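You operate a simulated robot arm through the tools that you are given. There is no shell and no other tool.

You run a simulated robot arm. Do the job below in one go: nothing can be reset, and whatever is moved stays where it is left.

JOB
Slot the board into the summer box, add the yellow and blue scarves, and put the lid on.
Fine: the yellow scarf lies in the white half, the blue one in the black half.

The check looks at the end state, three seconds after you hand in, the way a careful person would. Anything else that was tipped, shoved, dropped, spilled or broken makes it a failure. Lids that push on must go on centred and level and be pressed home; caps that screw on are set level and turned clockwise until they are tight.

ROBOT AND FRAMES
A 7-joint arm with a two-finger parallel gripper, fixed in place. Base frame: the origin is at the foot of the arm, x ahead of it, y to its left, z up. Units: mm, degrees, N and s.
With the tool pointing down near the work surface it reaches from about 100 to 880 mm from the base axis. Its first joint turns from -166.0 to 166.0 degrees. Payload 3.43 kg.
Tool frame: the origin (TCP) lies between the finger pads and is the grasp point; the fingertips stand 30 mm ahead of it; z points along the fingers, y is the line along which they close. Largest opening 94 mm; finger width 28, thickness 10; the body of the gripper, 50 by 96 mm, starts 55 mm behind the TCP.
Orientation is told as [roll, pitch, yaw] about the base's x, y, z axes, in that order, counted from this pose: with the fingers straight down and closing along the base's y, the tool's x points along the base's -x, its y along +y and its z along -z.

CONTROLS
- The arm moves only by the tool move_arm. Its argument "increments" is one flat list of numbers, 7 for each row, row after row: the shift along the tool's x, y, z in mm, then the turn, a rotation vector about the tool's x, y, z in degrees, then the gripper command, from -1 (shut) to 1 (fully open), values between in proportion. In form: [x, y, z, ax, ay, az, hand, x, y, z, ax, ay, az, hand, ...]. A call has 1 to 20 rows; each row shifts and turns the commanded pose from where the row before left it, along the tool's axes as they then stand. Rows are played at 5 a second. More than 50 mm and 8.6 degrees between two rows, or a gripper value outside its range, and nothing of the call is played. A pose out of reach is approached as far as the arm can. The call stops where the force on the tool passes 40 N (or 10 N more than at its start, if that is more) or the arm is blocked; 0.2 s more then pass. Each finger travels about 45 mm/s and halts on what it meets, pressing with about 44 N; the grip force reading is that of the motor and also rises with nothing between the fingers. The clock runs only during rows and for 0.2 s after the last one: add rows that do not move to give the fingers time. It gives the time, the measured TCP pose, the force on the tool (base axes), the opening and the grip force at its end, in the units of the frame above (readings bear some noise), with the torque about the TCP (base axes, N m) and any sound that the robot's microphone picked up.
- Cameras (640 x 400 px; columns grow to the right, rows downward): "scene" is fixed at [400.9, -651.4, 1610.6]; the picture's right is [0.93, -0.38, 0.00], its down [-0.34, -0.83, -0.45] and it looks along [0.17, 0.41, -0.89] (base axes); focal length 316 px, centre (320, 200). "wrist" rides on the gripper at [76, 14, -102] in the tool frame; the picture's right is [-0.18, 0.98, 0.00], its down [-0.75, -0.14, -0.64] and it looks along [-0.63, -0.12, 0.77] (tool axes); focal length 243 px, centre (320, 200). There is no depth. A picture from a camera that has moved, and an enlarged one, comes with that camera's place and axes in the base frame and with its lens.
- get_image(camera): a new picture of that camera. It takes no simulated time.
- lift_body(by): slides the trunk up (or, below 0, down) by that many mm; the arm rides with it, the base frame stays. It gives what a move gives, with no picture.
- close_up(camera, box): a new picture of the part [left, top, right, bottom] of that camera's present view, enlarged. It takes no simulated time.
- close_job(): hands the job in; it is judged then, once.

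Nothing tells you positions but the pictures and the camera data. Unless the task says otherwise, let go and move clear before handing in.

The tools are called after "Call:" by a JSON object that holds its "op" and its "data". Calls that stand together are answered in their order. move_arm: Moves the arm, as the interface text tells. Its arguments: {"type":"object","properties":{"increments":{"type":"array","items":{"type":"number"}}},"required":["increments"]} The other tools are called the same way: lift_body (by) slides the trunk up or down; get_image (camera) takes a picture; close_up (camera, box) takes an enlarged picture of a part of a camera's view; close_job () hands the job in.

At the start:

```text
time_s: 0.0
ee_pos: [479.0, -326.7, 1240.4]
orientation: [0.0, 0.1, 0.0]
wrist_force: [0.5, -0.3, 0.5]
wrist_torque: [-0.01, -0.02, 0.02]
opening: 94.0
grip_force: 0.0
trunk travel left (down, up): [-325.0, 165.0]
```

scene: 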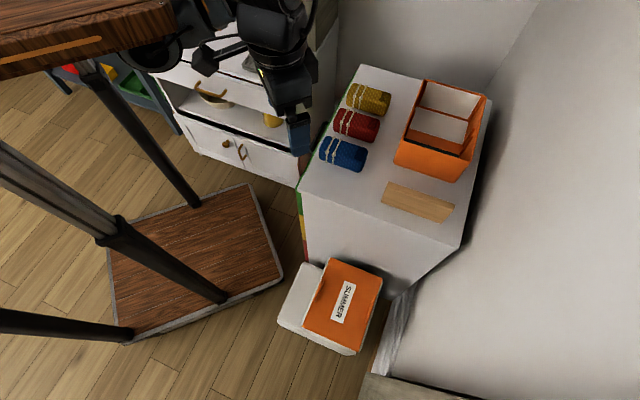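
wrist: 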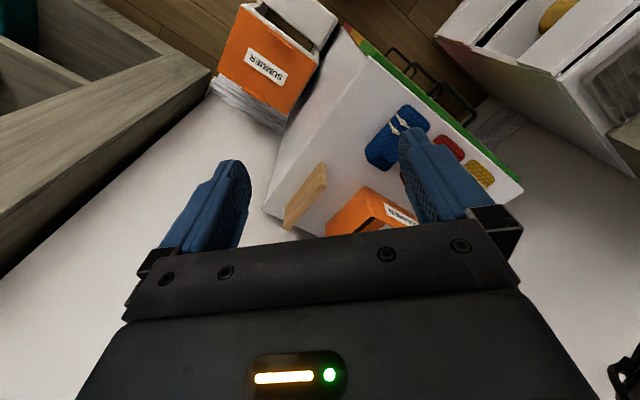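

I see a white cabinet top with three rolled scarves, an orange box open at the top, and a wooden board; the lid "SUMMER" seems to lie on a lower stool. I'll look closer before moving.

Call:
{"op": "close_up", "data": {"camera": "scene", "box": [290, 50, 510, 190]}}

Call:
{"op": "close_up", "data": {"camera": "scene", "box": [260, 170, 480, 370]}}

Call:
{"op": "close_up", "data": {"camera": "wrist", "box": [200, 0, 540, 240]}}

Call:
{"op": "close_up", "data": {"camera": "scene", "box": [380, 70, 500, 190]}}

```text
2.86 times, centred on (400, 120) of scene
camera zoom: at [400.9, -651.4, 1610.6], right [0.93, -0.38, 0.0], down [-0.34, -0.83, -0.45], along [0.17, 0.41, -0.89], focal length 903 px, centre (91, 429)
```

zoom: 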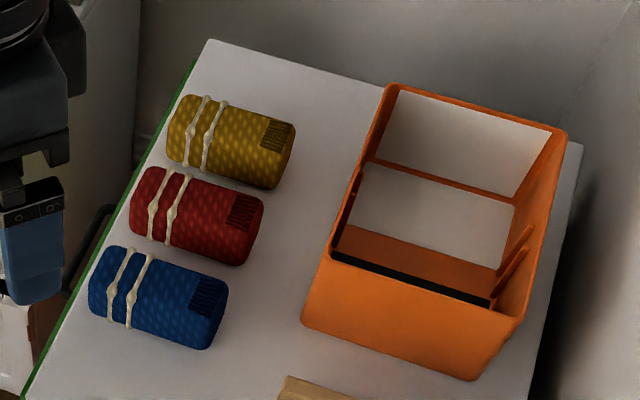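

```text
2.00 times, centred on (370, 270) of scene
camera zoom: at [400.9, -651.4, 1610.6], right [0.93, -0.38, 0.0], down [-0.34, -0.83, -0.45], along [0.17, 0.41, -0.89], focal length 632 px, centre (220, 60)
```

zoom: 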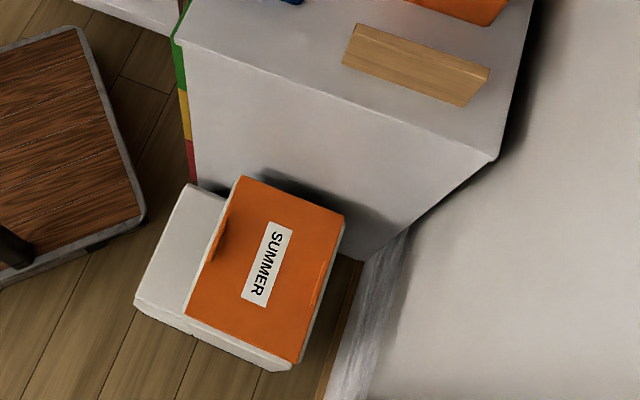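

```text
1.67 times, centred on (370, 120) of wrist
camera zoom: at [404.6, -311.6, 1342.3], right [0.18, 0.98, 0.0], down [0.75, -0.14, 0.64], along [0.63, -0.12, -0.77], focal length 404 px, centre (237, 333)
```

zoom: 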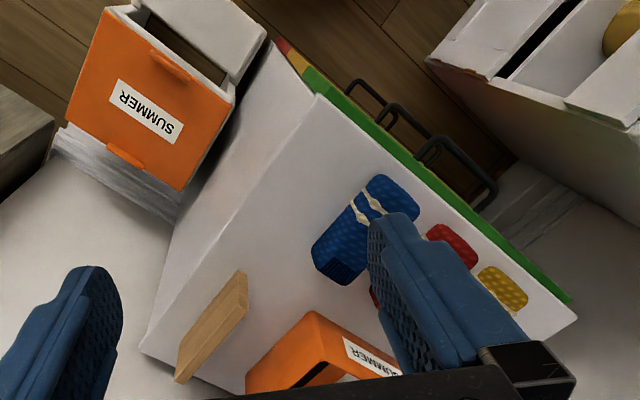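

```text
3.33 times, centred on (440, 130) of scene
camera zoom: at [400.9, -651.4, 1610.6], right [0.93, -0.38, 0.0], down [-0.34, -0.83, -0.45], along [0.17, 0.41, -0.89], focal length 1054 px, centre (-80, 433)
```

zoom: 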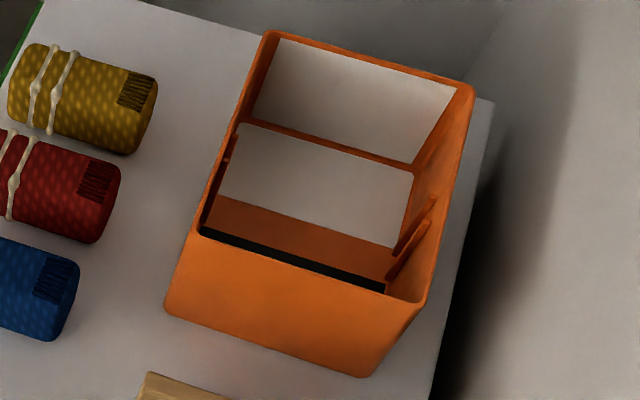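

The table top seems to be at about z = 847, rotated about 45°. I'll zoom in more to work out how the board, box and lid lie.

Call:
{"op": "close_up", "data": {"camera": "scene", "box": [370, 170, 470, 235]}}

Call:
{"op": "close_up", "data": {"camera": "wrist", "box": [260, 140, 430, 246]}}

Call:
{"op": "close_up", "data": {"camera": "wrist", "box": [200, 0, 350, 130]}}

Call:
{"op": "close_up", "data": {"camera": "scene", "box": [270, 250, 390, 360]}}

```text
6.15 times, centred on (420, 202) of scene
camera zoom: at [400.9, -651.4, 1610.6], right [0.93, -0.38, 0.0], down [-0.34, -0.83, -0.45], along [0.17, 0.41, -0.89], focal length 1946 px, centre (-295, 185)
```

zoom: 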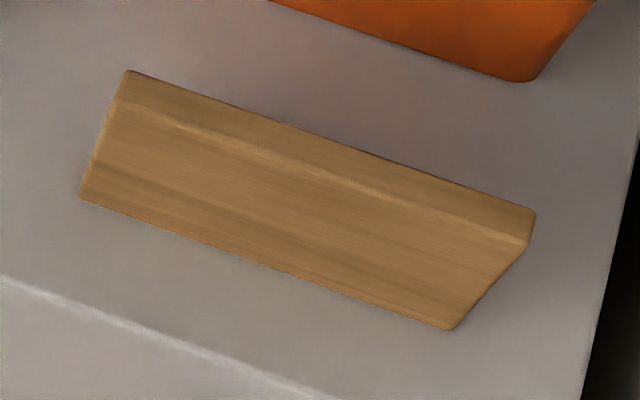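

```text
3.76 times, centred on (345, 193) of wrist
camera zoom: at [404.6, -311.6, 1342.3], right [0.18, 0.98, 0.0], down [0.75, -0.14, 0.64], along [0.63, -0.12, -0.77], focal length 913 px, centre (226, 226)
```

zoom: 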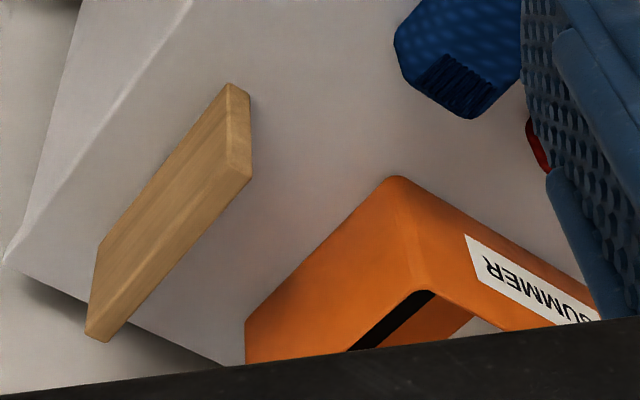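

```text
3.08 times, centred on (275, 65) of wrist
camera zoom: at [404.6, -311.6, 1342.3], right [0.18, 0.98, 0.0], down [0.75, -0.14, 0.64], along [0.63, -0.12, -0.77], focal length 746 px, centre (458, 615)
```

zoom: 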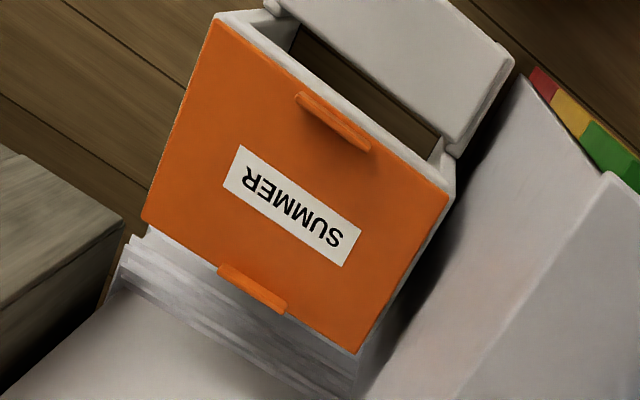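

```text
3.64 times, centred on (330, 305) of scene
camera zoom: at [400.9, -651.4, 1610.6], right [0.93, -0.38, 0.0], down [-0.34, -0.83, -0.45], along [0.17, 0.41, -0.89], focal length 1150 px, centre (284, -182)
```

zoom: 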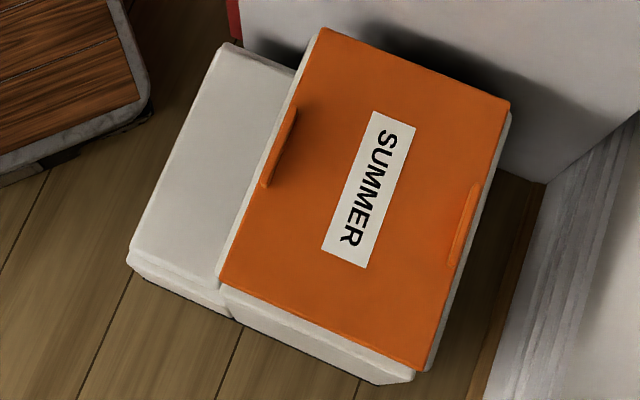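

The board is standing on its long edge, and the box (about 175×230, rim near z = 960) is centred near (927, -250), close to the edge of reach. The lid lies near (547, -515, 455) and has two ribs. I'll raise the trunk and move the wrist camera over to look down into the box.

Call:
{"op": "lift_body", "data": {"by": 165}}

Call:
{"op": "move_arm", "data": {"increments": [-40, 16, 0, 0, 0, 0, 1, -40, 16, 0, 0, 0, 0, 1, -40, 16, 0, 0, 0, 0, 1, -40, 16, 0, 0, 0, 0, 1, -40, 16, 0, 0, 0, 0, 1]}}

Call:
{"op": "get_image", "data": {"camera": "wrist"}}

Call:
{"op": "get_image", "data": {"camera": "scene"}}

```text
time_s: 1.9
ee_pos: [479.2, -326.0, 1405.2]
orientation: [0.0, 0.0, 0.0]
wrist_force: [0.2, -0.5, -0.2]
wrist_torque: [0.0, 0.03, -0.01]
opening: 94.1
grip_force: 0.0
trunk travel left (down, up): [-490.0, 0.0]
```

```text
time_s: 3.1
ee_pos: [678.9, -245.8, 1404.9]
orientation: [0.0, 0.0, 0.0]
wrist_force: [-0.6, -0.1, -0.1]
wrist_torque: [0.03, -0.03, 0.02]
opening: 93.8
grip_force: 0.0
trunk travel left (down, up): [-490.0, 0.0]
```

```text
taken
camera wrist: at [603.8, -231.2, 1507.4], right [0.18, 0.98, 0.0], down [0.75, -0.14, 0.64], along [0.63, -0.12, -0.77], focal length 243 px, centre (320, 200)
```

wrist: 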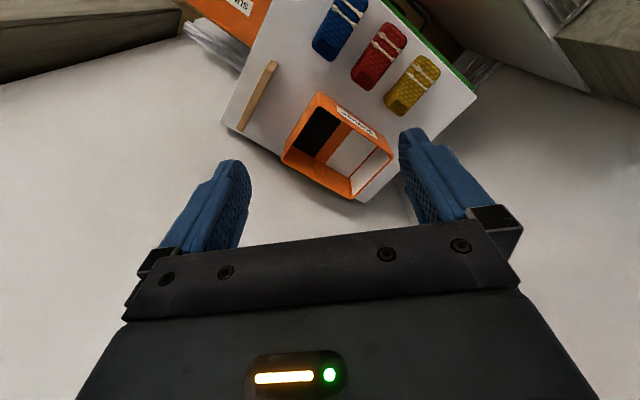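

```text
taken
```

scene: 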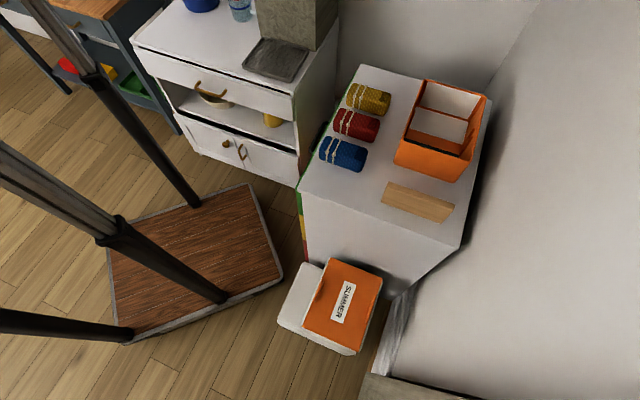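

I can see the whole table top from above now. I'll take enlarged views for measuring.

Call:
{"op": "close_up", "data": {"camera": "wrist", "box": [260, 80, 420, 205]}}

Call:
{"op": "close_up", "data": {"camera": "wrist", "box": [300, 0, 480, 120]}}

Call:
{"op": "close_up", "data": {"camera": "wrist", "box": [200, 40, 320, 150]}}

```text
3.20 times, centred on (340, 142) of wrist
camera zoom: at [603.8, -231.2, 1507.4], right [0.18, 0.98, 0.0], down [0.75, -0.14, 0.64], along [0.63, -0.12, -0.77], focal length 776 px, centre (256, 384)
```

zoom: 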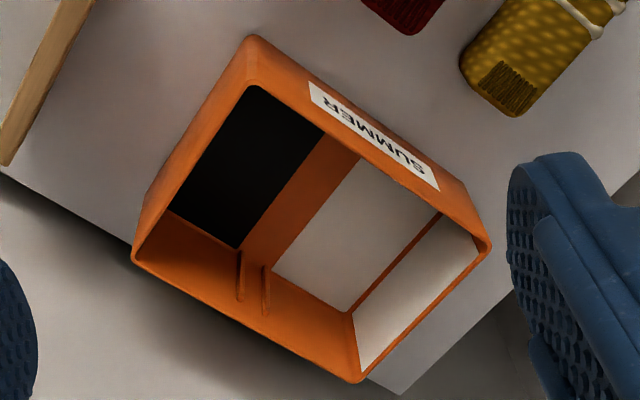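

```text
3.33 times, centred on (390, 60) of wrist
camera zoom: at [603.8, -231.2, 1507.4], right [0.18, 0.98, 0.0], down [0.75, -0.14, 0.64], along [0.63, -0.12, -0.77], focal length 809 px, centre (87, 667)
```

zoom: 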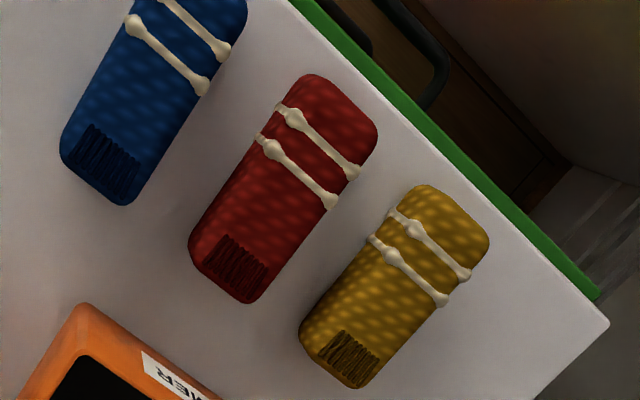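

```text
3.64 times, centred on (260, 95) of wrist
camera zoom: at [603.8, -231.2, 1507.4], right [0.18, 0.98, 0.0], down [0.75, -0.14, 0.64], along [0.63, -0.12, -0.77], focal length 882 px, centre (538, 582)
```

zoom: 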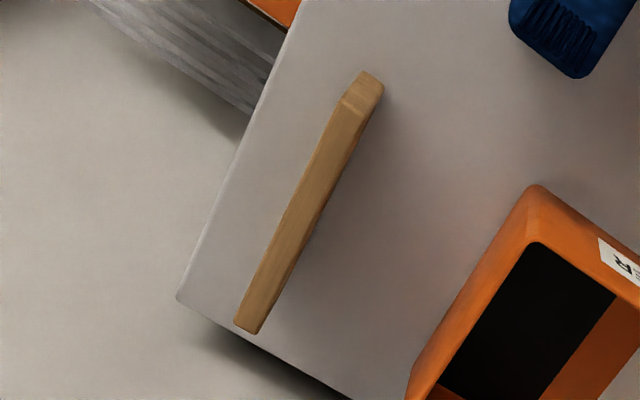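

The board measures about 165×15×85, standing at centre (761, -416), already parallel to the box's central slot. Next I'll lower the trunk, yaw -45° and test how far the arm reaches over the box, staying well above it.

Call:
{"op": "lift_body", "data": {"by": -250}}

Call:
{"op": "move_arm", "data": {"increments": [0, 0, 0, 0, 0, 7.5, 1, 0, 0, 0, 0, 0, 7.5, 1, 0, 0, 0, 0, 0, 7.5, 1, 0, 0, 0, 0, 0, 7.5, 1, 0, 0, 0, 0, 0, 7.5, 1, 0, 0, 0, 0, 0, 7.5, 1]}}

Call:
{"op": "move_arm", "data": {"increments": [-25, 25, 0, 0, 0, 0, 1, -25, 25, 0, 0, 0, 0, 1, -25, 25, 0, 0, 0, 0, 1, -25, 25, 0, 0, 0, 0, 1, -25, 25, 0, 0, 0, 0, 1, -25, 25, 0, 0, 0, 0, 1, -27.5, 23.2, 0, 0, 0, 0, 1, 0, 0, 0, 0, 0, 0, 1]}}

Call:
{"op": "get_image", "data": {"camera": "wrist"}}

Call:
{"op": "get_image", "data": {"camera": "scene"}}

```text
time_s: 5.7
ee_pos: [679.7, -245.4, 1156.1]
orientation: [0.1, 0.0, 0.1]
wrist_force: [0.8, 0.7, 0.1]
wrist_torque: [-0.01, 0.0, -0.01]
opening: 94.2
grip_force: 0.0
trunk travel left (down, up): [-240.0, 250.0]
```

```text
time_s: 7.0
ee_pos: [677.9, -246.1, 1155.0]
orientation: [0.0, 0.0, -45.1]
wrist_force: [-0.1, 0.2, -0.2]
wrist_torque: [0.01, 0.01, -0.01]
opening: 94.0
grip_force: 0.0
trunk travel left (down, up): [-240.0, 250.0]
```

```text
time_s: 8.8
ee_pos: [928.0, -248.8, 1157.1]
orientation: [0.0, -0.1, -45.1]
wrist_force: [-0.3, -1.1, -0.3]
wrist_torque: [-0.01, -0.03, -0.01]
opening: 94.2
grip_force: 0.1
trunk travel left (down, up): [-240.0, 250.0]
```

```text
taken
camera wrist: at [885.0, -184.1, 1258.0], right [0.83, 0.56, 0.0], down [0.43, -0.63, 0.64], along [0.36, -0.53, -0.77], focal length 243 px, centre (320, 200)
```

wrist: 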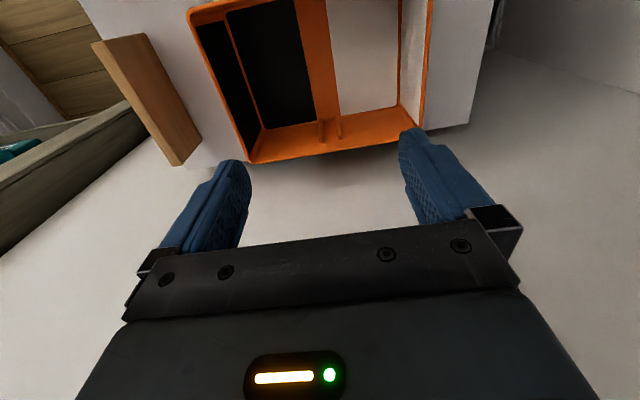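

```text
taken
```

scene: 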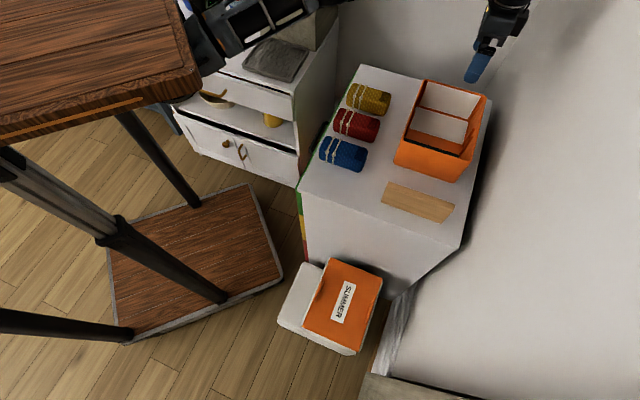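

The arm reaches right over the box centre at this height, so no box dragging is needed. I'll zoom in to measure the slot and rails.

Call:
{"op": "close_up", "data": {"camera": "wrist", "box": [180, 0, 450, 170]}}

Call:
{"op": "close_up", "data": {"camera": "wrist", "box": [280, 80, 400, 160]}}

Call:
{"op": "close_up", "data": {"camera": "wrist", "box": [80, 0, 260, 180]}}

```text
2.35 times, centred on (315, 85) of wrist
camera zoom: at [885.0, -184.1, 1258.0], right [0.83, 0.56, 0.0], down [0.43, -0.63, 0.64], along [0.36, -0.53, -0.77], focal length 571 px, centre (332, 471)
```

zoom: 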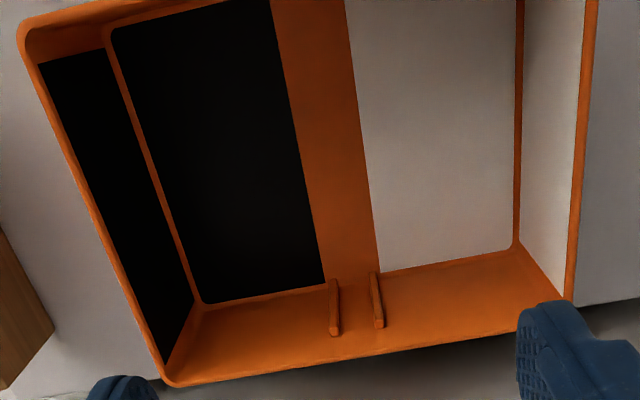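

```text
5.00 times, centred on (340, 120) of wrist
camera zoom: at [885.0, -184.1, 1258.0], right [0.83, 0.56, 0.0], down [0.43, -0.63, 0.64], along [0.36, -0.53, -0.77], focal length 1213 px, centre (220, 600)
```

zoom: 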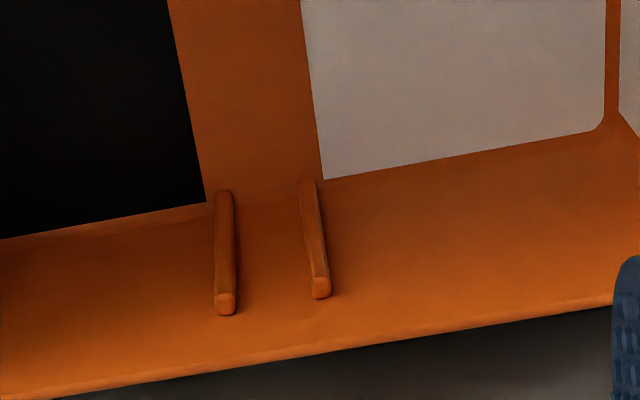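

```text
2.22 times, centred on (170, 90) of wrist
camera zoom: at [885.0, -184.1, 1258.0], right [0.83, 0.56, 0.0], down [0.43, -0.63, 0.64], along [0.36, -0.53, -0.77], focal length 539 px, centre (653, 444)
```

zoom: 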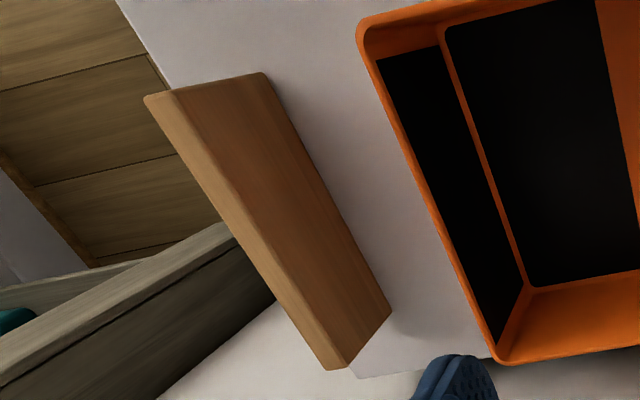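

Slot centre is at about p = 481 mm along the box's long axis, with the ribs ending near z = 934. I'll move over to the board to measure it directly from above.

Call:
{"op": "move_arm", "data": {"increments": [0, -40, 0, 0, 0, 0, 1, 0, -40, 0, 0, 0, 0, 1, 0, -40, 0, 0, 0, 0, 1, 0, -40, 0, 0, 0, 0, 1, 0, -40, 0, 0, 0, 0, 1, 0, -36, 0, 0, 0, 0, 1, 0, 0, 0, 0, 0, 0, 1]}}

Call:
{"op": "lift_body", "data": {"by": -100}}

Call:
{"op": "get_image", "data": {"camera": "wrist"}}

Call:
{"op": "close_up", "data": {"camera": "wrist", "box": [220, 0, 420, 170]}}

```text
time_s: 10.4
ee_pos: [759.7, -416.3, 1155.4]
orientation: [0.0, 0.0, -44.9]
wrist_force: [0.2, -0.6, -0.2]
wrist_torque: [-0.01, 0.03, -0.02]
opening: 93.7
grip_force: 0.1
trunk travel left (down, up): [-240.0, 250.0]
```

```text
time_s: 11.8
ee_pos: [760.2, -416.1, 1056.6]
orientation: [0.0, 0.0, -45.0]
wrist_force: [-0.7, 0.8, -0.9]
wrist_torque: [0.05, 0.0, -0.03]
opening: 94.0
grip_force: 0.0
trunk travel left (down, up): [-140.0, 350.0]
```

```text
taken
camera wrist: at [717.1, -352.2, 1158.1], right [0.82, 0.57, 0.0], down [0.43, -0.63, 0.64], along [0.36, -0.53, -0.77], focal length 243 px, centre (320, 200)
```

wrist: 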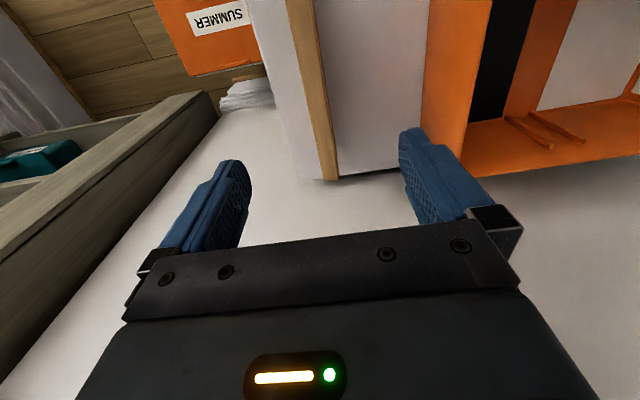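

```text
2.35 times, centred on (320, 85) of wrist
camera zoom: at [717.1, -352.2, 1158.1], right [0.82, 0.57, 0.0], down [0.43, -0.63, 0.64], along [0.36, -0.53, -0.77], focal length 571 px, centre (320, 471)
```

zoom: 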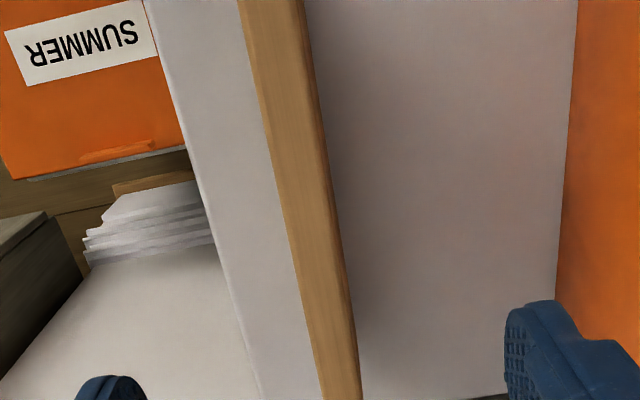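

The board is directly below the gripper. Before grasping I want a second look at the slot ribs from here to triangulate the box width and floor height.

Call:
{"op": "close_up", "data": {"camera": "wrist", "box": [460, 70, 640, 180]}}

Call:
{"op": "close_up", "data": {"camera": "wrist", "box": [290, 130, 390, 195]}}

Call:
{"op": "close_up", "data": {"camera": "wrist", "box": [140, 0, 290, 110]}}

```text
3.56 times, centred on (550, 125) of wrist
camera zoom: at [717.1, -352.2, 1158.1], right [0.82, 0.57, 0.0], down [0.43, -0.63, 0.64], along [0.36, -0.53, -0.77], focal length 863 px, centre (-498, 467)
```

zoom: 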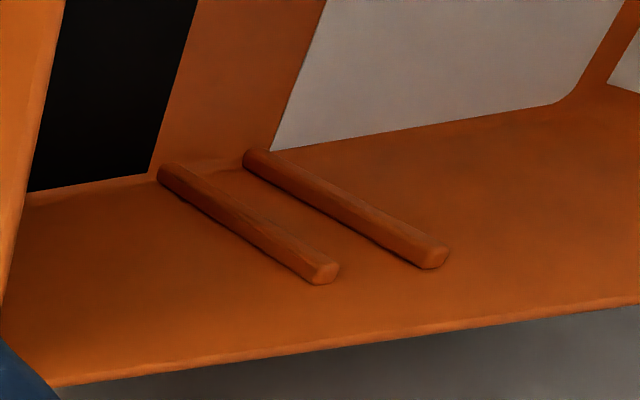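

```text
6.15 times, centred on (340, 162) of wrist
camera zoom: at [717.1, -352.2, 1158.1], right [0.82, 0.57, 0.0], down [0.43, -0.63, 0.64], along [0.36, -0.53, -0.77], focal length 1493 px, centre (197, 431)
```

zoom: 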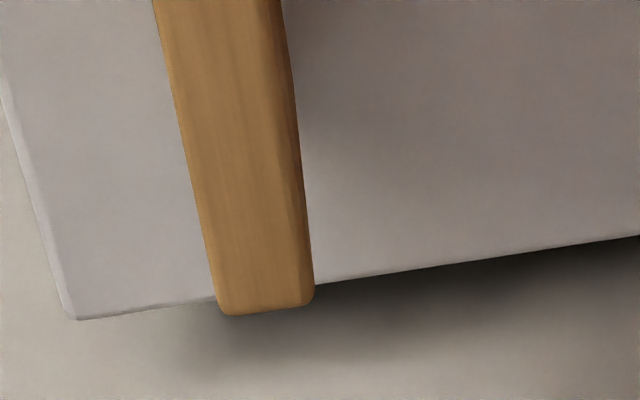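

```text
3.64 times, centred on (215, 55) of wrist
camera zoom: at [717.1, -352.2, 1158.1], right [0.82, 0.57, 0.0], down [0.43, -0.63, 0.64], along [0.36, -0.53, -0.77], focal length 882 px, centre (702, 727)
```

zoom: 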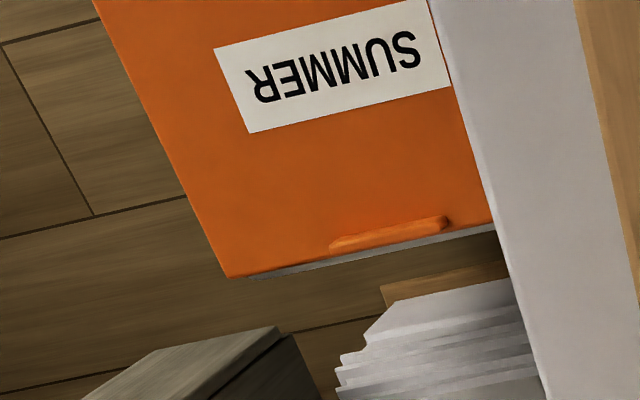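

Triangulation puts the slot ribs at p ≈ 467 and 495, with the slot centre at 481, the right wall's outer face at q ≈ 919, the rim at z ≈ 959 and the floor at about 852. I'm now lowering onto the board, and will check alignment partway down.

Call:
{"op": "move_arm", "data": {"increments": [0, -2, 30, 0, 0, 0, 1, 0, 0, 30, 0, 0, 0, 1, 0, 0, 25, 0, 0, 0, 1, 0, 0, 0, 0, 0, 0, 1]}}

Call:
{"op": "get_image", "data": {"camera": "wrist"}}

Call:
{"op": "close_up", "data": {"camera": "scene", "box": [360, 120, 500, 240]}}

```text
time_s: 12.8
ee_pos: [756.9, -417.2, 971.0]
orientation: [-0.1, -0.1, -45.1]
wrist_force: [0.4, 0.0, 0.7]
wrist_torque: [-0.02, -0.01, 0.01]
opening: 94.0
grip_force: 0.0
trunk travel left (down, up): [-140.0, 350.0]
```

```text
taken
camera wrist: at [715.9, -353.6, 1073.4], right [0.82, 0.57, 0.0], down [0.43, -0.63, 0.64], along [0.36, -0.53, -0.77], focal length 243 px, centre (320, 200)
```

wrist: 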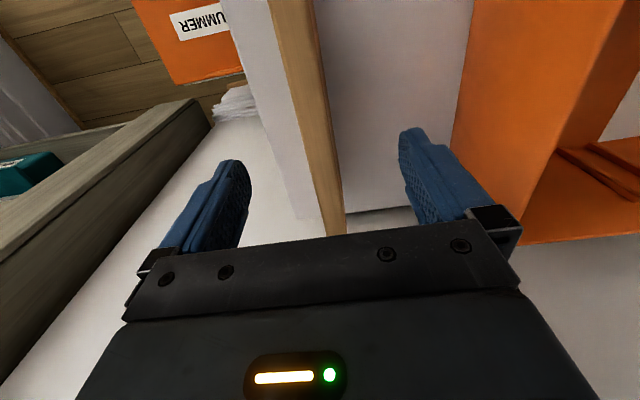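

```text
3.33 times, centred on (430, 180) of scene
camera zoom: at [400.9, -651.4, 1610.6], right [0.93, -0.38, 0.0], down [-0.34, -0.83, -0.45], along [0.17, 0.41, -0.89], focal length 1054 px, centre (-47, 267)
```

zoom: 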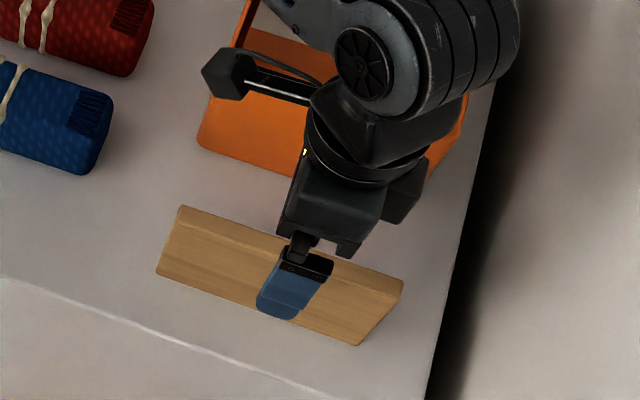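

The board is centred between the fingers (p ≈ 240). Going down and closing.

Call:
{"op": "move_arm", "data": {"increments": [0, 0, 25, 0, 0, 0, 1, 0, 0, 23, 0, 0, 0, 1, 0, 0, 0, 0, 0, 0, 1]}}

Call:
{"op": "move_arm", "data": {"increments": [0, 0, 0, 0, 0, 0, -0.2, 0, 0, 0, 0, 0, 0, -0.5, 0, 0, 0, 0, 0, 0, -1, 0, 0, 0, 0, 0, 0, -1, 0, 0, 0, 0, 0, 0, -1, 0, 0, 0, 0, 0, 0, -1, 0, 0, 0, 0, 0, 0, -1]}}

Call:
{"op": "get_image", "data": {"camera": "wrist"}}

```text
time_s: 13.6
ee_pos: [758.0, -418.2, 921.8]
orientation: [-0.1, 0.1, -45.0]
wrist_force: [0.0, 0.1, -0.2]
wrist_torque: [-0.01, 0.01, 0.0]
opening: 93.9
grip_force: 0.0
trunk travel left (down, up): [-140.0, 350.0]
```

```text
time_s: 15.2
ee_pos: [757.8, -418.7, 922.0]
orientation: [0.0, 0.0, -44.9]
wrist_force: [-0.7, 0.7, -0.8]
wrist_torque: [0.0, 0.0, -0.02]
opening: 21.4
grip_force: 44.0
trunk travel left (down, up): [-140.0, 350.0]
```

```text
taken
camera wrist: at [716.1, -353.8, 1024.3], right [0.82, 0.57, 0.0], down [0.43, -0.63, 0.64], along [0.36, -0.53, -0.77], focal length 243 px, centre (320, 200)
```

wrist: 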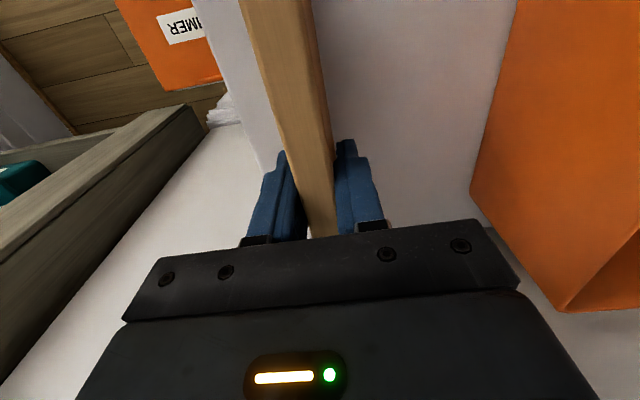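

Gripped with the opening at 21.4. I'll lift the board straight up with the trunk and check the hold.

Call:
{"op": "lift_body", "data": {"by": 20}}

Call:
{"op": "lift_body", "data": {"by": 125}}

Call:
{"op": "get_image", "data": {"camera": "wrist"}}

Call:
{"op": "close_up", "data": {"camera": "scene", "box": [360, 100, 500, 240]}}

```text
time_s: 15.8
ee_pos: [757.3, -418.5, 942.0]
orientation: [0.1, 0.1, -45.0]
wrist_force: [0.4, 0.0, -2.4]
wrist_torque: [0.01, -0.01, -0.01]
opening: 21.7
grip_force: 43.8
trunk travel left (down, up): [-160.0, 330.0]
```

```text
time_s: 17.4
ee_pos: [759.1, -417.6, 1067.4]
orientation: [0.0, 0.0, -45.0]
wrist_force: [-0.1, 0.3, -2.1]
wrist_torque: [-0.01, -0.02, 0.01]
opening: 21.8
grip_force: 44.0
trunk travel left (down, up): [-285.0, 205.0]
```

```text
taken
camera wrist: at [716.1, -353.7, 1169.1], right [0.82, 0.57, 0.0], down [0.43, -0.63, 0.64], along [0.36, -0.53, -0.77], focal length 243 px, centre (320, 200)
```

wrist: 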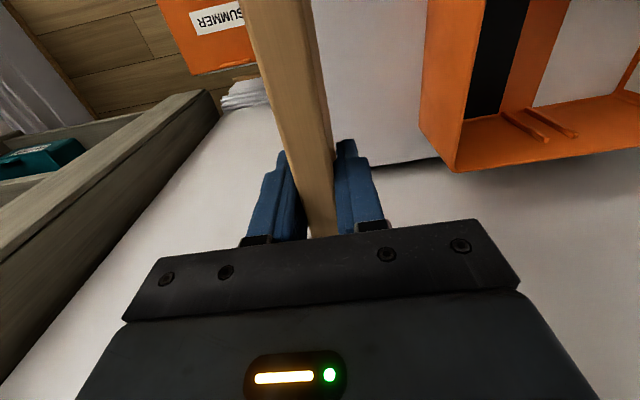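

```text
2.86 times, centred on (430, 170) of scene
camera zoom: at [400.9, -651.4, 1610.6], right [0.93, -0.38, 0.0], down [-0.34, -0.83, -0.45], along [0.17, 0.41, -0.89], focal length 903 px, centre (6, 286)
```

zoom: 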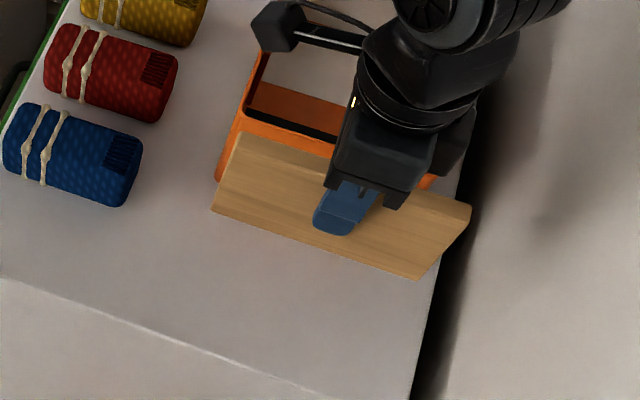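

The board hangs level with about 2 N of weight. Moving it over the slot with the bottom about 30 mm above the rim.

Call:
{"op": "move_arm", "data": {"increments": [0, 30, 0, 0, 0, 0, -1, 0, 40, 0, 0, 0, 0, -1, 0, 40, 0, 0, 0, 0, -1, 0, 40, 0, 0, 0, 0, -1, 0, 40, 0, 0, 0, 0, -1, 0, 30, 0, 0, 0, 0, -1, 0, 18, 0, 0, 0, 0, -1, 0, 0, 0, 0, 0, 0, -1, 0, 0, 0, 0, 0, 0, -1]}}

Call:
{"op": "get_image", "data": {"camera": "wrist"}}

Call:
{"op": "close_up", "data": {"camera": "scene", "box": [380, 60, 500, 190]}}

Call:
{"op": "close_up", "data": {"camera": "wrist", "box": [200, 0, 440, 200]}}

```text
time_s: 19.4
ee_pos: [926.2, -249.9, 1068.0]
orientation: [0.0, -0.1, -44.9]
wrist_force: [0.7, 0.2, -0.8]
wrist_torque: [0.02, 0.01, -0.02]
opening: 21.7
grip_force: 44.2
trunk travel left (down, up): [-285.0, 205.0]
```

```text
taken
camera wrist: at [884.2, -185.2, 1170.9], right [0.82, 0.57, 0.0], down [0.43, -0.63, 0.64], along [0.36, -0.53, -0.77], focal length 243 px, centre (320, 200)
```

wrist: 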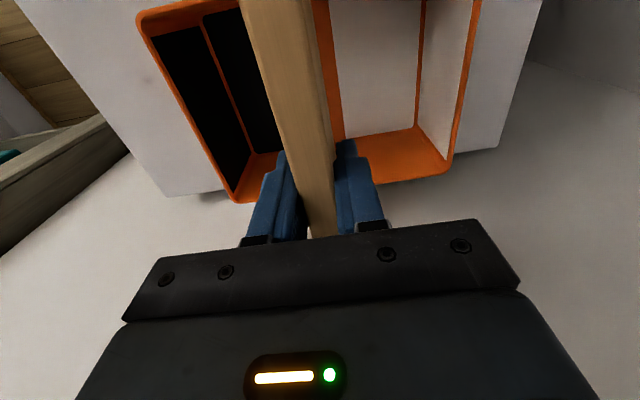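

```text
3.08 times, centred on (440, 125) of scene
camera zoom: at [400.9, -651.4, 1610.6], right [0.93, -0.38, 0.0], down [-0.34, -0.83, -0.45], along [0.17, 0.41, -0.89], focal length 973 px, centre (-49, 431)
```

zoom: 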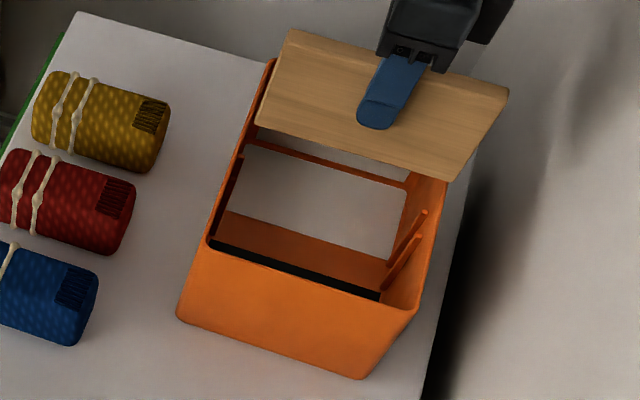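

```text
2.00 times, centred on (320, 100) of wrist
camera zoom: at [884.2, -185.2, 1170.9], right [0.82, 0.57, 0.0], down [0.43, -0.63, 0.64], along [0.36, -0.53, -0.77], focal length 485 px, centre (320, 400)
```

zoom: 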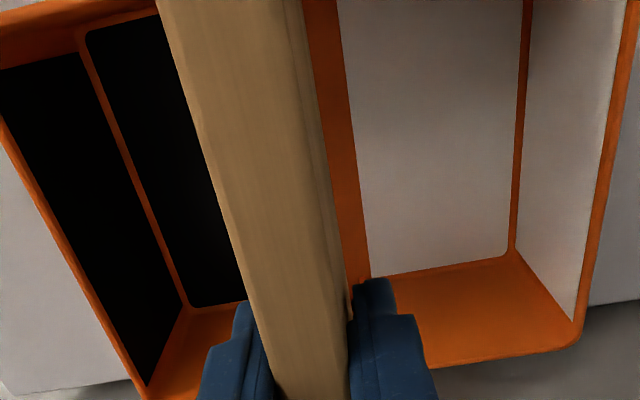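

Now fine alignment over the slot: I'll zoom in on the board top and the ribs around it.

Call:
{"op": "close_up", "data": {"camera": "wrist", "box": [270, 60, 390, 150]}}

Call:
{"op": "close_up", "data": {"camera": "wrist", "box": [270, 130, 390, 220]}}

Call:
{"op": "close_up", "data": {"camera": "scene", "box": [420, 60, 490, 170]}}

Call:
{"op": "close_up", "data": {"camera": "scene", "box": [395, 60, 445, 150]}}

```text
4.44 times, centred on (330, 105) of wrist
camera zoom: at [884.2, -185.2, 1170.9], right [0.82, 0.57, 0.0], down [0.43, -0.63, 0.64], along [0.36, -0.53, -0.77], focal length 1078 px, centre (276, 622)
```

zoom: 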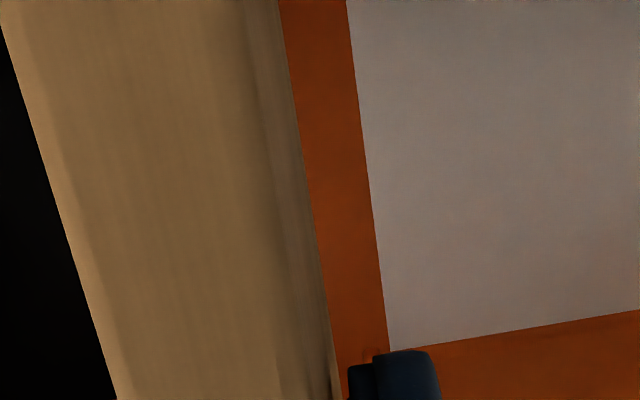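

```text
4.44 times, centred on (330, 175) of wrist
camera zoom: at [884.2, -185.2, 1170.9], right [0.82, 0.57, 0.0], down [0.43, -0.63, 0.64], along [0.36, -0.53, -0.77], focal length 1078 px, centre (276, 311)
```

zoom: 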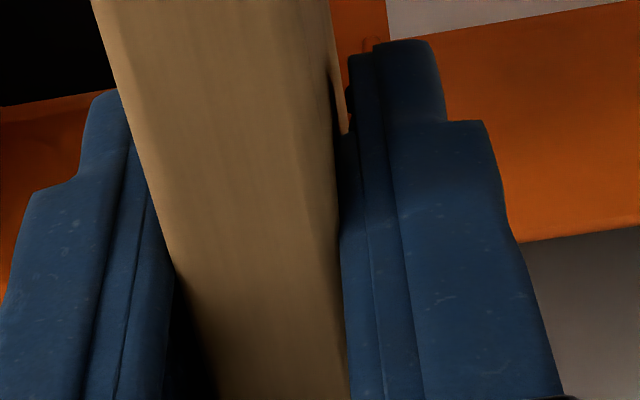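

```text
3.64 times, centred on (455, 115) of scene
camera zoom: at [400.9, -651.4, 1610.6], right [0.93, -0.38, 0.0], down [-0.34, -0.83, -0.45], along [0.17, 0.41, -0.89], focal length 1150 px, centre (-171, 509)
```

zoom: 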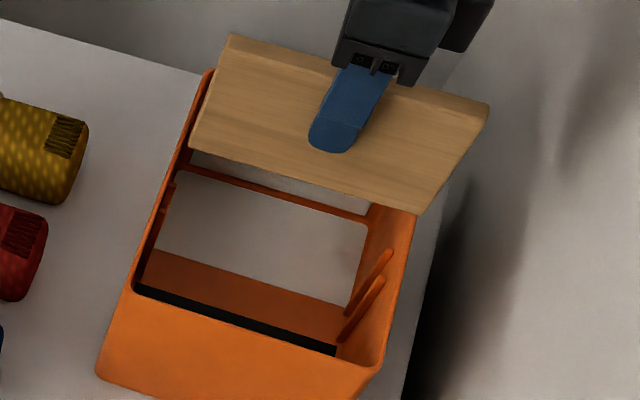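

```text
4.44 times, centred on (420, 105) of scene
camera zoom: at [400.9, -651.4, 1610.6], right [0.93, -0.38, 0.0], down [-0.34, -0.83, -0.45], along [0.17, 0.41, -0.89], focal length 1405 px, centre (-124, 622)
```

zoom: 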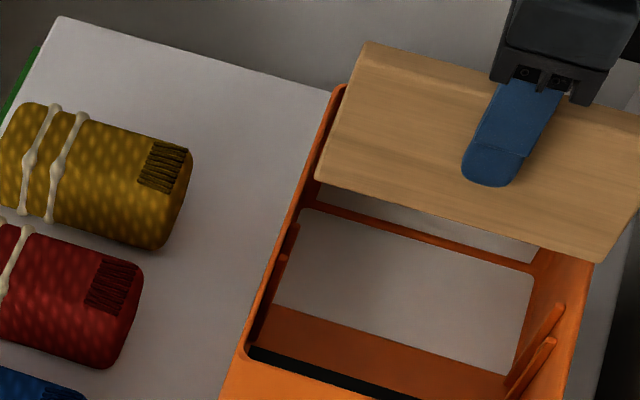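

The board's centre appears about 2 mm short of the slot centre. To find the left wall precisely, I'll back off along the board's length and look at both rims.

Call:
{"op": "move_arm", "data": {"increments": [40, 1, 0, 0, 0, 0, -1, 40, 1, 0, 0, 0, 0, -1, 0, 0, 0, 0, 0, 0, -1]}}

Call:
{"op": "get_image", "data": {"camera": "wrist"}}

Call:
{"op": "close_up", "data": {"camera": "wrist", "box": [180, 0, 500, 180]}}

```text
time_s: 20.2
ee_pos: [870.0, -191.4, 1067.2]
orientation: [0.0, 0.0, -44.9]
wrist_force: [0.7, 0.3, -0.9]
wrist_torque: [0.01, -0.02, 0.0]
opening: 21.8
grip_force: 43.7
trunk travel left (down, up): [-285.0, 205.0]
```

```text
taken
camera wrist: at [828.7, -126.7, 1169.8], right [0.82, 0.57, 0.0], down [0.43, -0.63, 0.64], along [0.36, -0.53, -0.77], focal length 243 px, centre (320, 200)
```

wrist: 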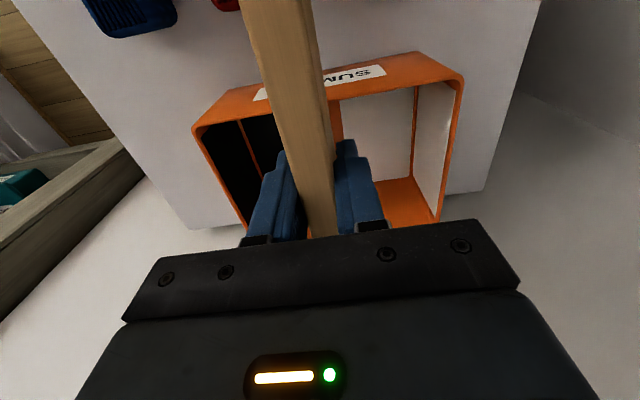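

```text
2.00 times, centred on (340, 90) of wrist
camera zoom: at [828.7, -126.7, 1169.8], right [0.82, 0.57, 0.0], down [0.43, -0.63, 0.64], along [0.36, -0.53, -0.77], focal length 485 px, centre (280, 420)
```

zoom: 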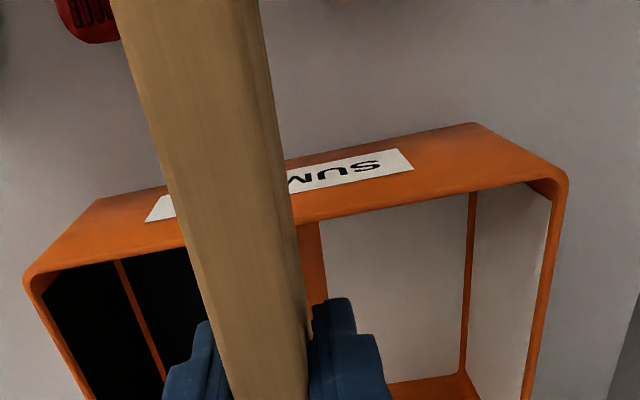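

Call:
{"op": "close_up", "data": {"camera": "wrist", "box": [320, 70, 440, 130]}}

Call:
{"op": "close_up", "data": {"camera": "wrist", "box": [190, 100, 290, 150]}}

Call:
{"op": "close_up", "data": {"camera": "wrist", "box": [370, 150, 470, 220]}}

```text
5.33 times, centred on (380, 100) of wrist
camera zoom: at [828.7, -126.7, 1169.8], right [0.82, 0.57, 0.0], down [0.43, -0.63, 0.64], along [0.36, -0.53, -0.77], focal length 1294 px, centre (0, 733)
```

zoom: 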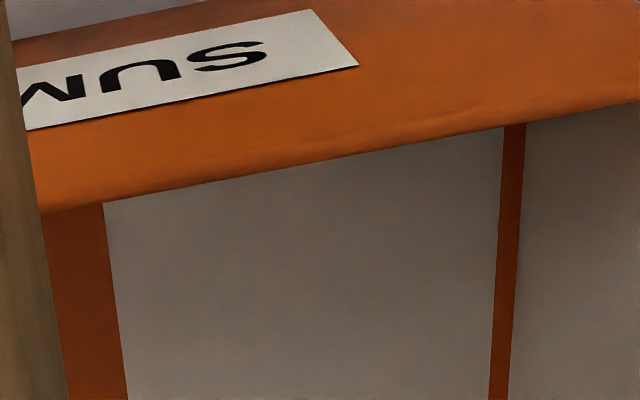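

```text
6.40 times, centred on (240, 125) of wrist
camera zoom: at [828.7, -126.7, 1169.8], right [0.82, 0.57, 0.0], down [0.43, -0.63, 0.64], along [0.36, -0.53, -0.77], focal length 1553 px, centre (832, 680)
```

zoom: 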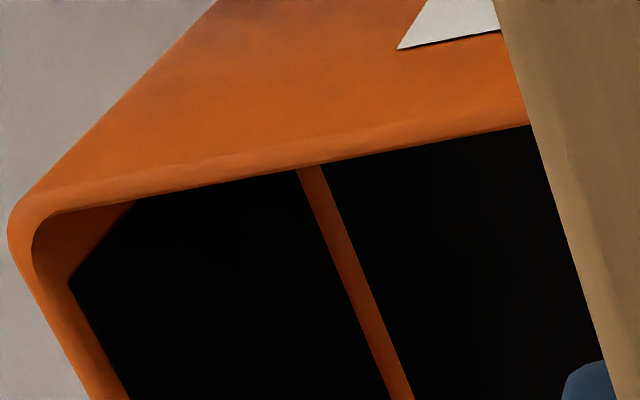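

```text
5.71 times, centred on (420, 185) of wrist
camera zoom: at [828.7, -126.7, 1169.8], right [0.82, 0.57, 0.0], down [0.43, -0.63, 0.64], along [0.36, -0.53, -0.77], focal length 1386 px, centre (-251, 286)
```

zoom: 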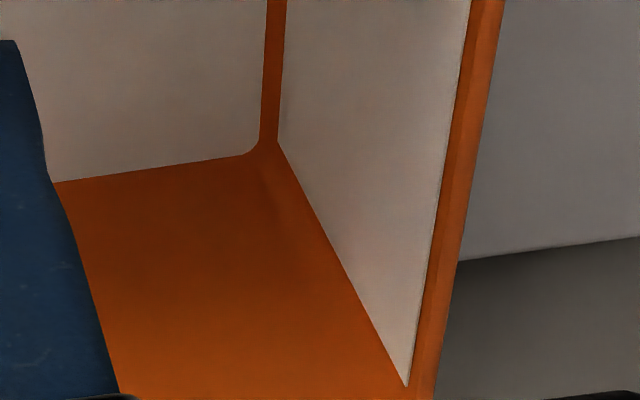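

Both rims measured: inner walls run q ≈ 745 to 916.5, so the slot's length centre is about 830.6 with roughly 3 mm clearance at each end. I'll move the board back over the slot and start lowering.

Call:
{"op": "move_arm", "data": {"increments": [-40, 0, 0, 0, 0, 0, -1, -39, 0, 0, 0, 0, 0, -1, 0, 0, 0, 0, 0, 0, -1, 0, 0, 0, 0, 0, 0, -1]}}

Call:
{"op": "lift_body", "data": {"by": -30}}

Call:
{"op": "get_image", "data": {"camera": "wrist"}}

Call:
{"op": "close_up", "data": {"camera": "scene", "box": [395, 70, 495, 170]}}

```text
time_s: 21.2
ee_pos: [926.3, -247.5, 1065.6]
orientation: [0.0, 0.0, -45.0]
wrist_force: [-0.5, -0.3, -1.0]
wrist_torque: [0.01, -0.01, 0.03]
opening: 22.0
grip_force: 44.1
trunk travel left (down, up): [-285.0, 205.0]
```

```text
time_s: 21.9
ee_pos: [926.2, -246.5, 1036.0]
orientation: [0.0, 0.0, -45.0]
wrist_force: [0.1, -0.3, -1.1]
wrist_torque: [0.02, -0.03, 0.0]
opening: 21.7
grip_force: 44.1
trunk travel left (down, up): [-255.0, 235.0]
```

```text
taken
camera wrist: at [884.1, -182.9, 1137.4], right [0.82, 0.57, 0.0], down [0.43, -0.63, 0.64], along [0.36, -0.53, -0.77], focal length 243 px, centre (320, 200)
```

wrist: 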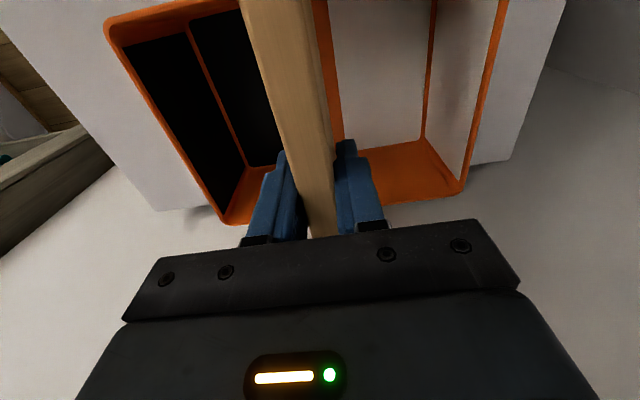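

```text
4.00 times, centred on (445, 120) of scene
camera zoom: at [400.9, -651.4, 1610.6], right [0.93, -0.38, 0.0], down [-0.34, -0.83, -0.45], along [0.17, 0.41, -0.89], focal length 1265 px, centre (-180, 520)
```

zoom: 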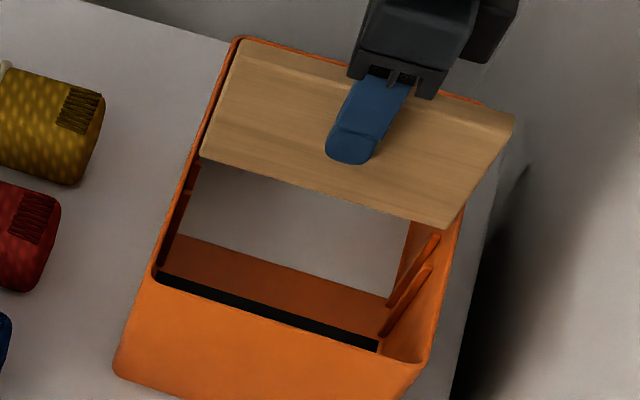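

Board bottom is at about rim height and aligned (p 481.8 against 482.3). Lowering gently to the rib tops while watching the force.

Call:
{"op": "move_arm", "data": {"increments": [0, 0.5, 8, 0, 0, 0, -1, 0, 0, 8, 0, 0, 0, -1, 0, 0, 8, 0, 0, 0, -1, 0, 0, 8, 0, 0, 0, -1, 0, 0, 6, 0, 0, 0, -1, 0, 0, 0, 0, 0, 0, -1]}}

Call:
{"op": "close_up", "data": {"camera": "scene", "box": [395, 70, 495, 170]}}

Call:
{"op": "get_image", "data": {"camera": "wrist"}}

```text
time_s: 23.3
ee_pos: [926.9, -246.7, 997.6]
orientation: [0.0, 0.0, -45.0]
wrist_force: [0.5, 0.1, -1.3]
wrist_torque: [-0.01, -0.02, 0.03]
opening: 21.5
grip_force: 43.9
trunk travel left (down, up): [-255.0, 235.0]
```

```text
4.00 times, centred on (445, 120) of scene
camera zoom: at [400.9, -651.4, 1610.6], right [0.93, -0.38, 0.0], down [-0.34, -0.83, -0.45], along [0.17, 0.41, -0.89], focal length 1265 px, centre (-180, 520)
```

zoom: 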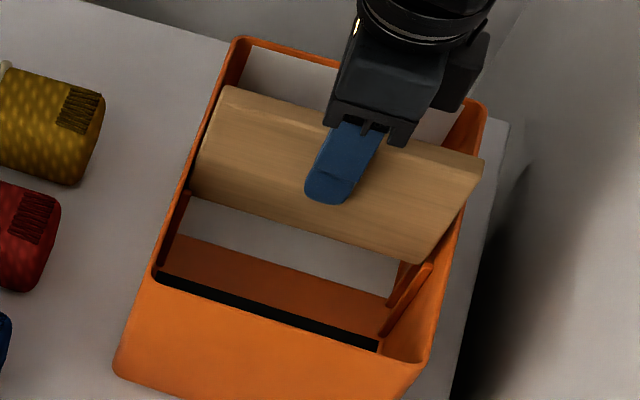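

```text
taken
camera wrist: at [884.7, -182.1, 1099.4], right [0.82, 0.57, 0.0], down [0.43, -0.63, 0.64], along [0.36, -0.53, -0.77], focal length 243 px, centre (320, 200)
```

wrist: 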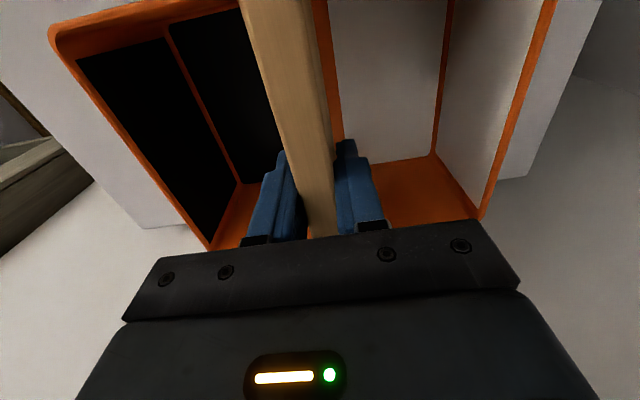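

The board has entered between the ribs without contact. Continuing down in small steps.

Call:
{"op": "move_arm", "data": {"increments": [0, 0, 8, 0, 0, 0, -1, 0, 0, 8, 0, 0, 0, -1, 0, 0, 8, 0, 0, 0, -1, 0, 0, 8, 0, 0, 0, -1, 0, 0, 8, 0, 0, 0, -1, 0, 0, 8, 0, 0, 0, -1, 0, 0, 6, 0, 0, 0, -1, 0, 0, 0, 0, 0, 0, -1]}}

Call:
{"op": "close_up", "data": {"camera": "scene", "box": [395, 70, 495, 170]}}

```text
time_s: 25.1
ee_pos: [927.5, -247.3, 942.4]
orientation: [-0.1, 0.0, -45.1]
wrist_force: [0.8, 0.7, -1.4]
wrist_torque: [0.05, -0.02, 0.02]
opening: 21.9
grip_force: 44.0
trunk travel left (down, up): [-255.0, 235.0]
```

```text
4.00 times, centred on (445, 120) of scene
camera zoom: at [400.9, -651.4, 1610.6], right [0.93, -0.38, 0.0], down [-0.34, -0.83, -0.45], along [0.17, 0.41, -0.89], focal length 1265 px, centre (-180, 520)
```

zoom: 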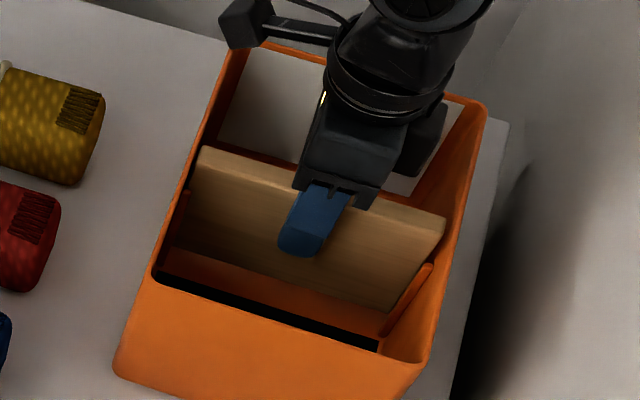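

Call:
{"op": "move_arm", "data": {"increments": [0, 0, 3, 0, 0, 0, -1, 0, 0, 3, 0, 0, 0, -1, 0, 0, 3, 0, 0, 0, -1, 0, 0, 0, 0, 0, 0, -1]}}

Call:
{"op": "move_arm", "data": {"increments": [0, 0, 1.5, 0, 0, 0, -1, 0, 0, 1.5, 0, 0, 0, -1, 0, 0, 1.5, 0, 0, 0, -1, 0, 0, 0, 0, 0, 0, -1]}}

```text
time_s: 26.1
ee_pos: [926.3, -245.6, 933.9]
orientation: [0.1, 0.0, -45.0]
wrist_force: [1.3, -0.6, -1.4]
wrist_torque: [0.03, 0.01, 0.03]
opening: 21.7
grip_force: 45.0
trunk travel left (down, up): [-255.0, 235.0]
```

```text
time_s: 27.1
ee_pos: [925.5, -246.3, 929.8]
orientation: [0.0, 0.0, -45.1]
wrist_force: [-0.7, 0.2, -0.5]
wrist_torque: [0.0, 0.0, 0.0]
opening: 21.6
grip_force: 43.8
trunk travel left (down, up): [-255.0, 235.0]
```

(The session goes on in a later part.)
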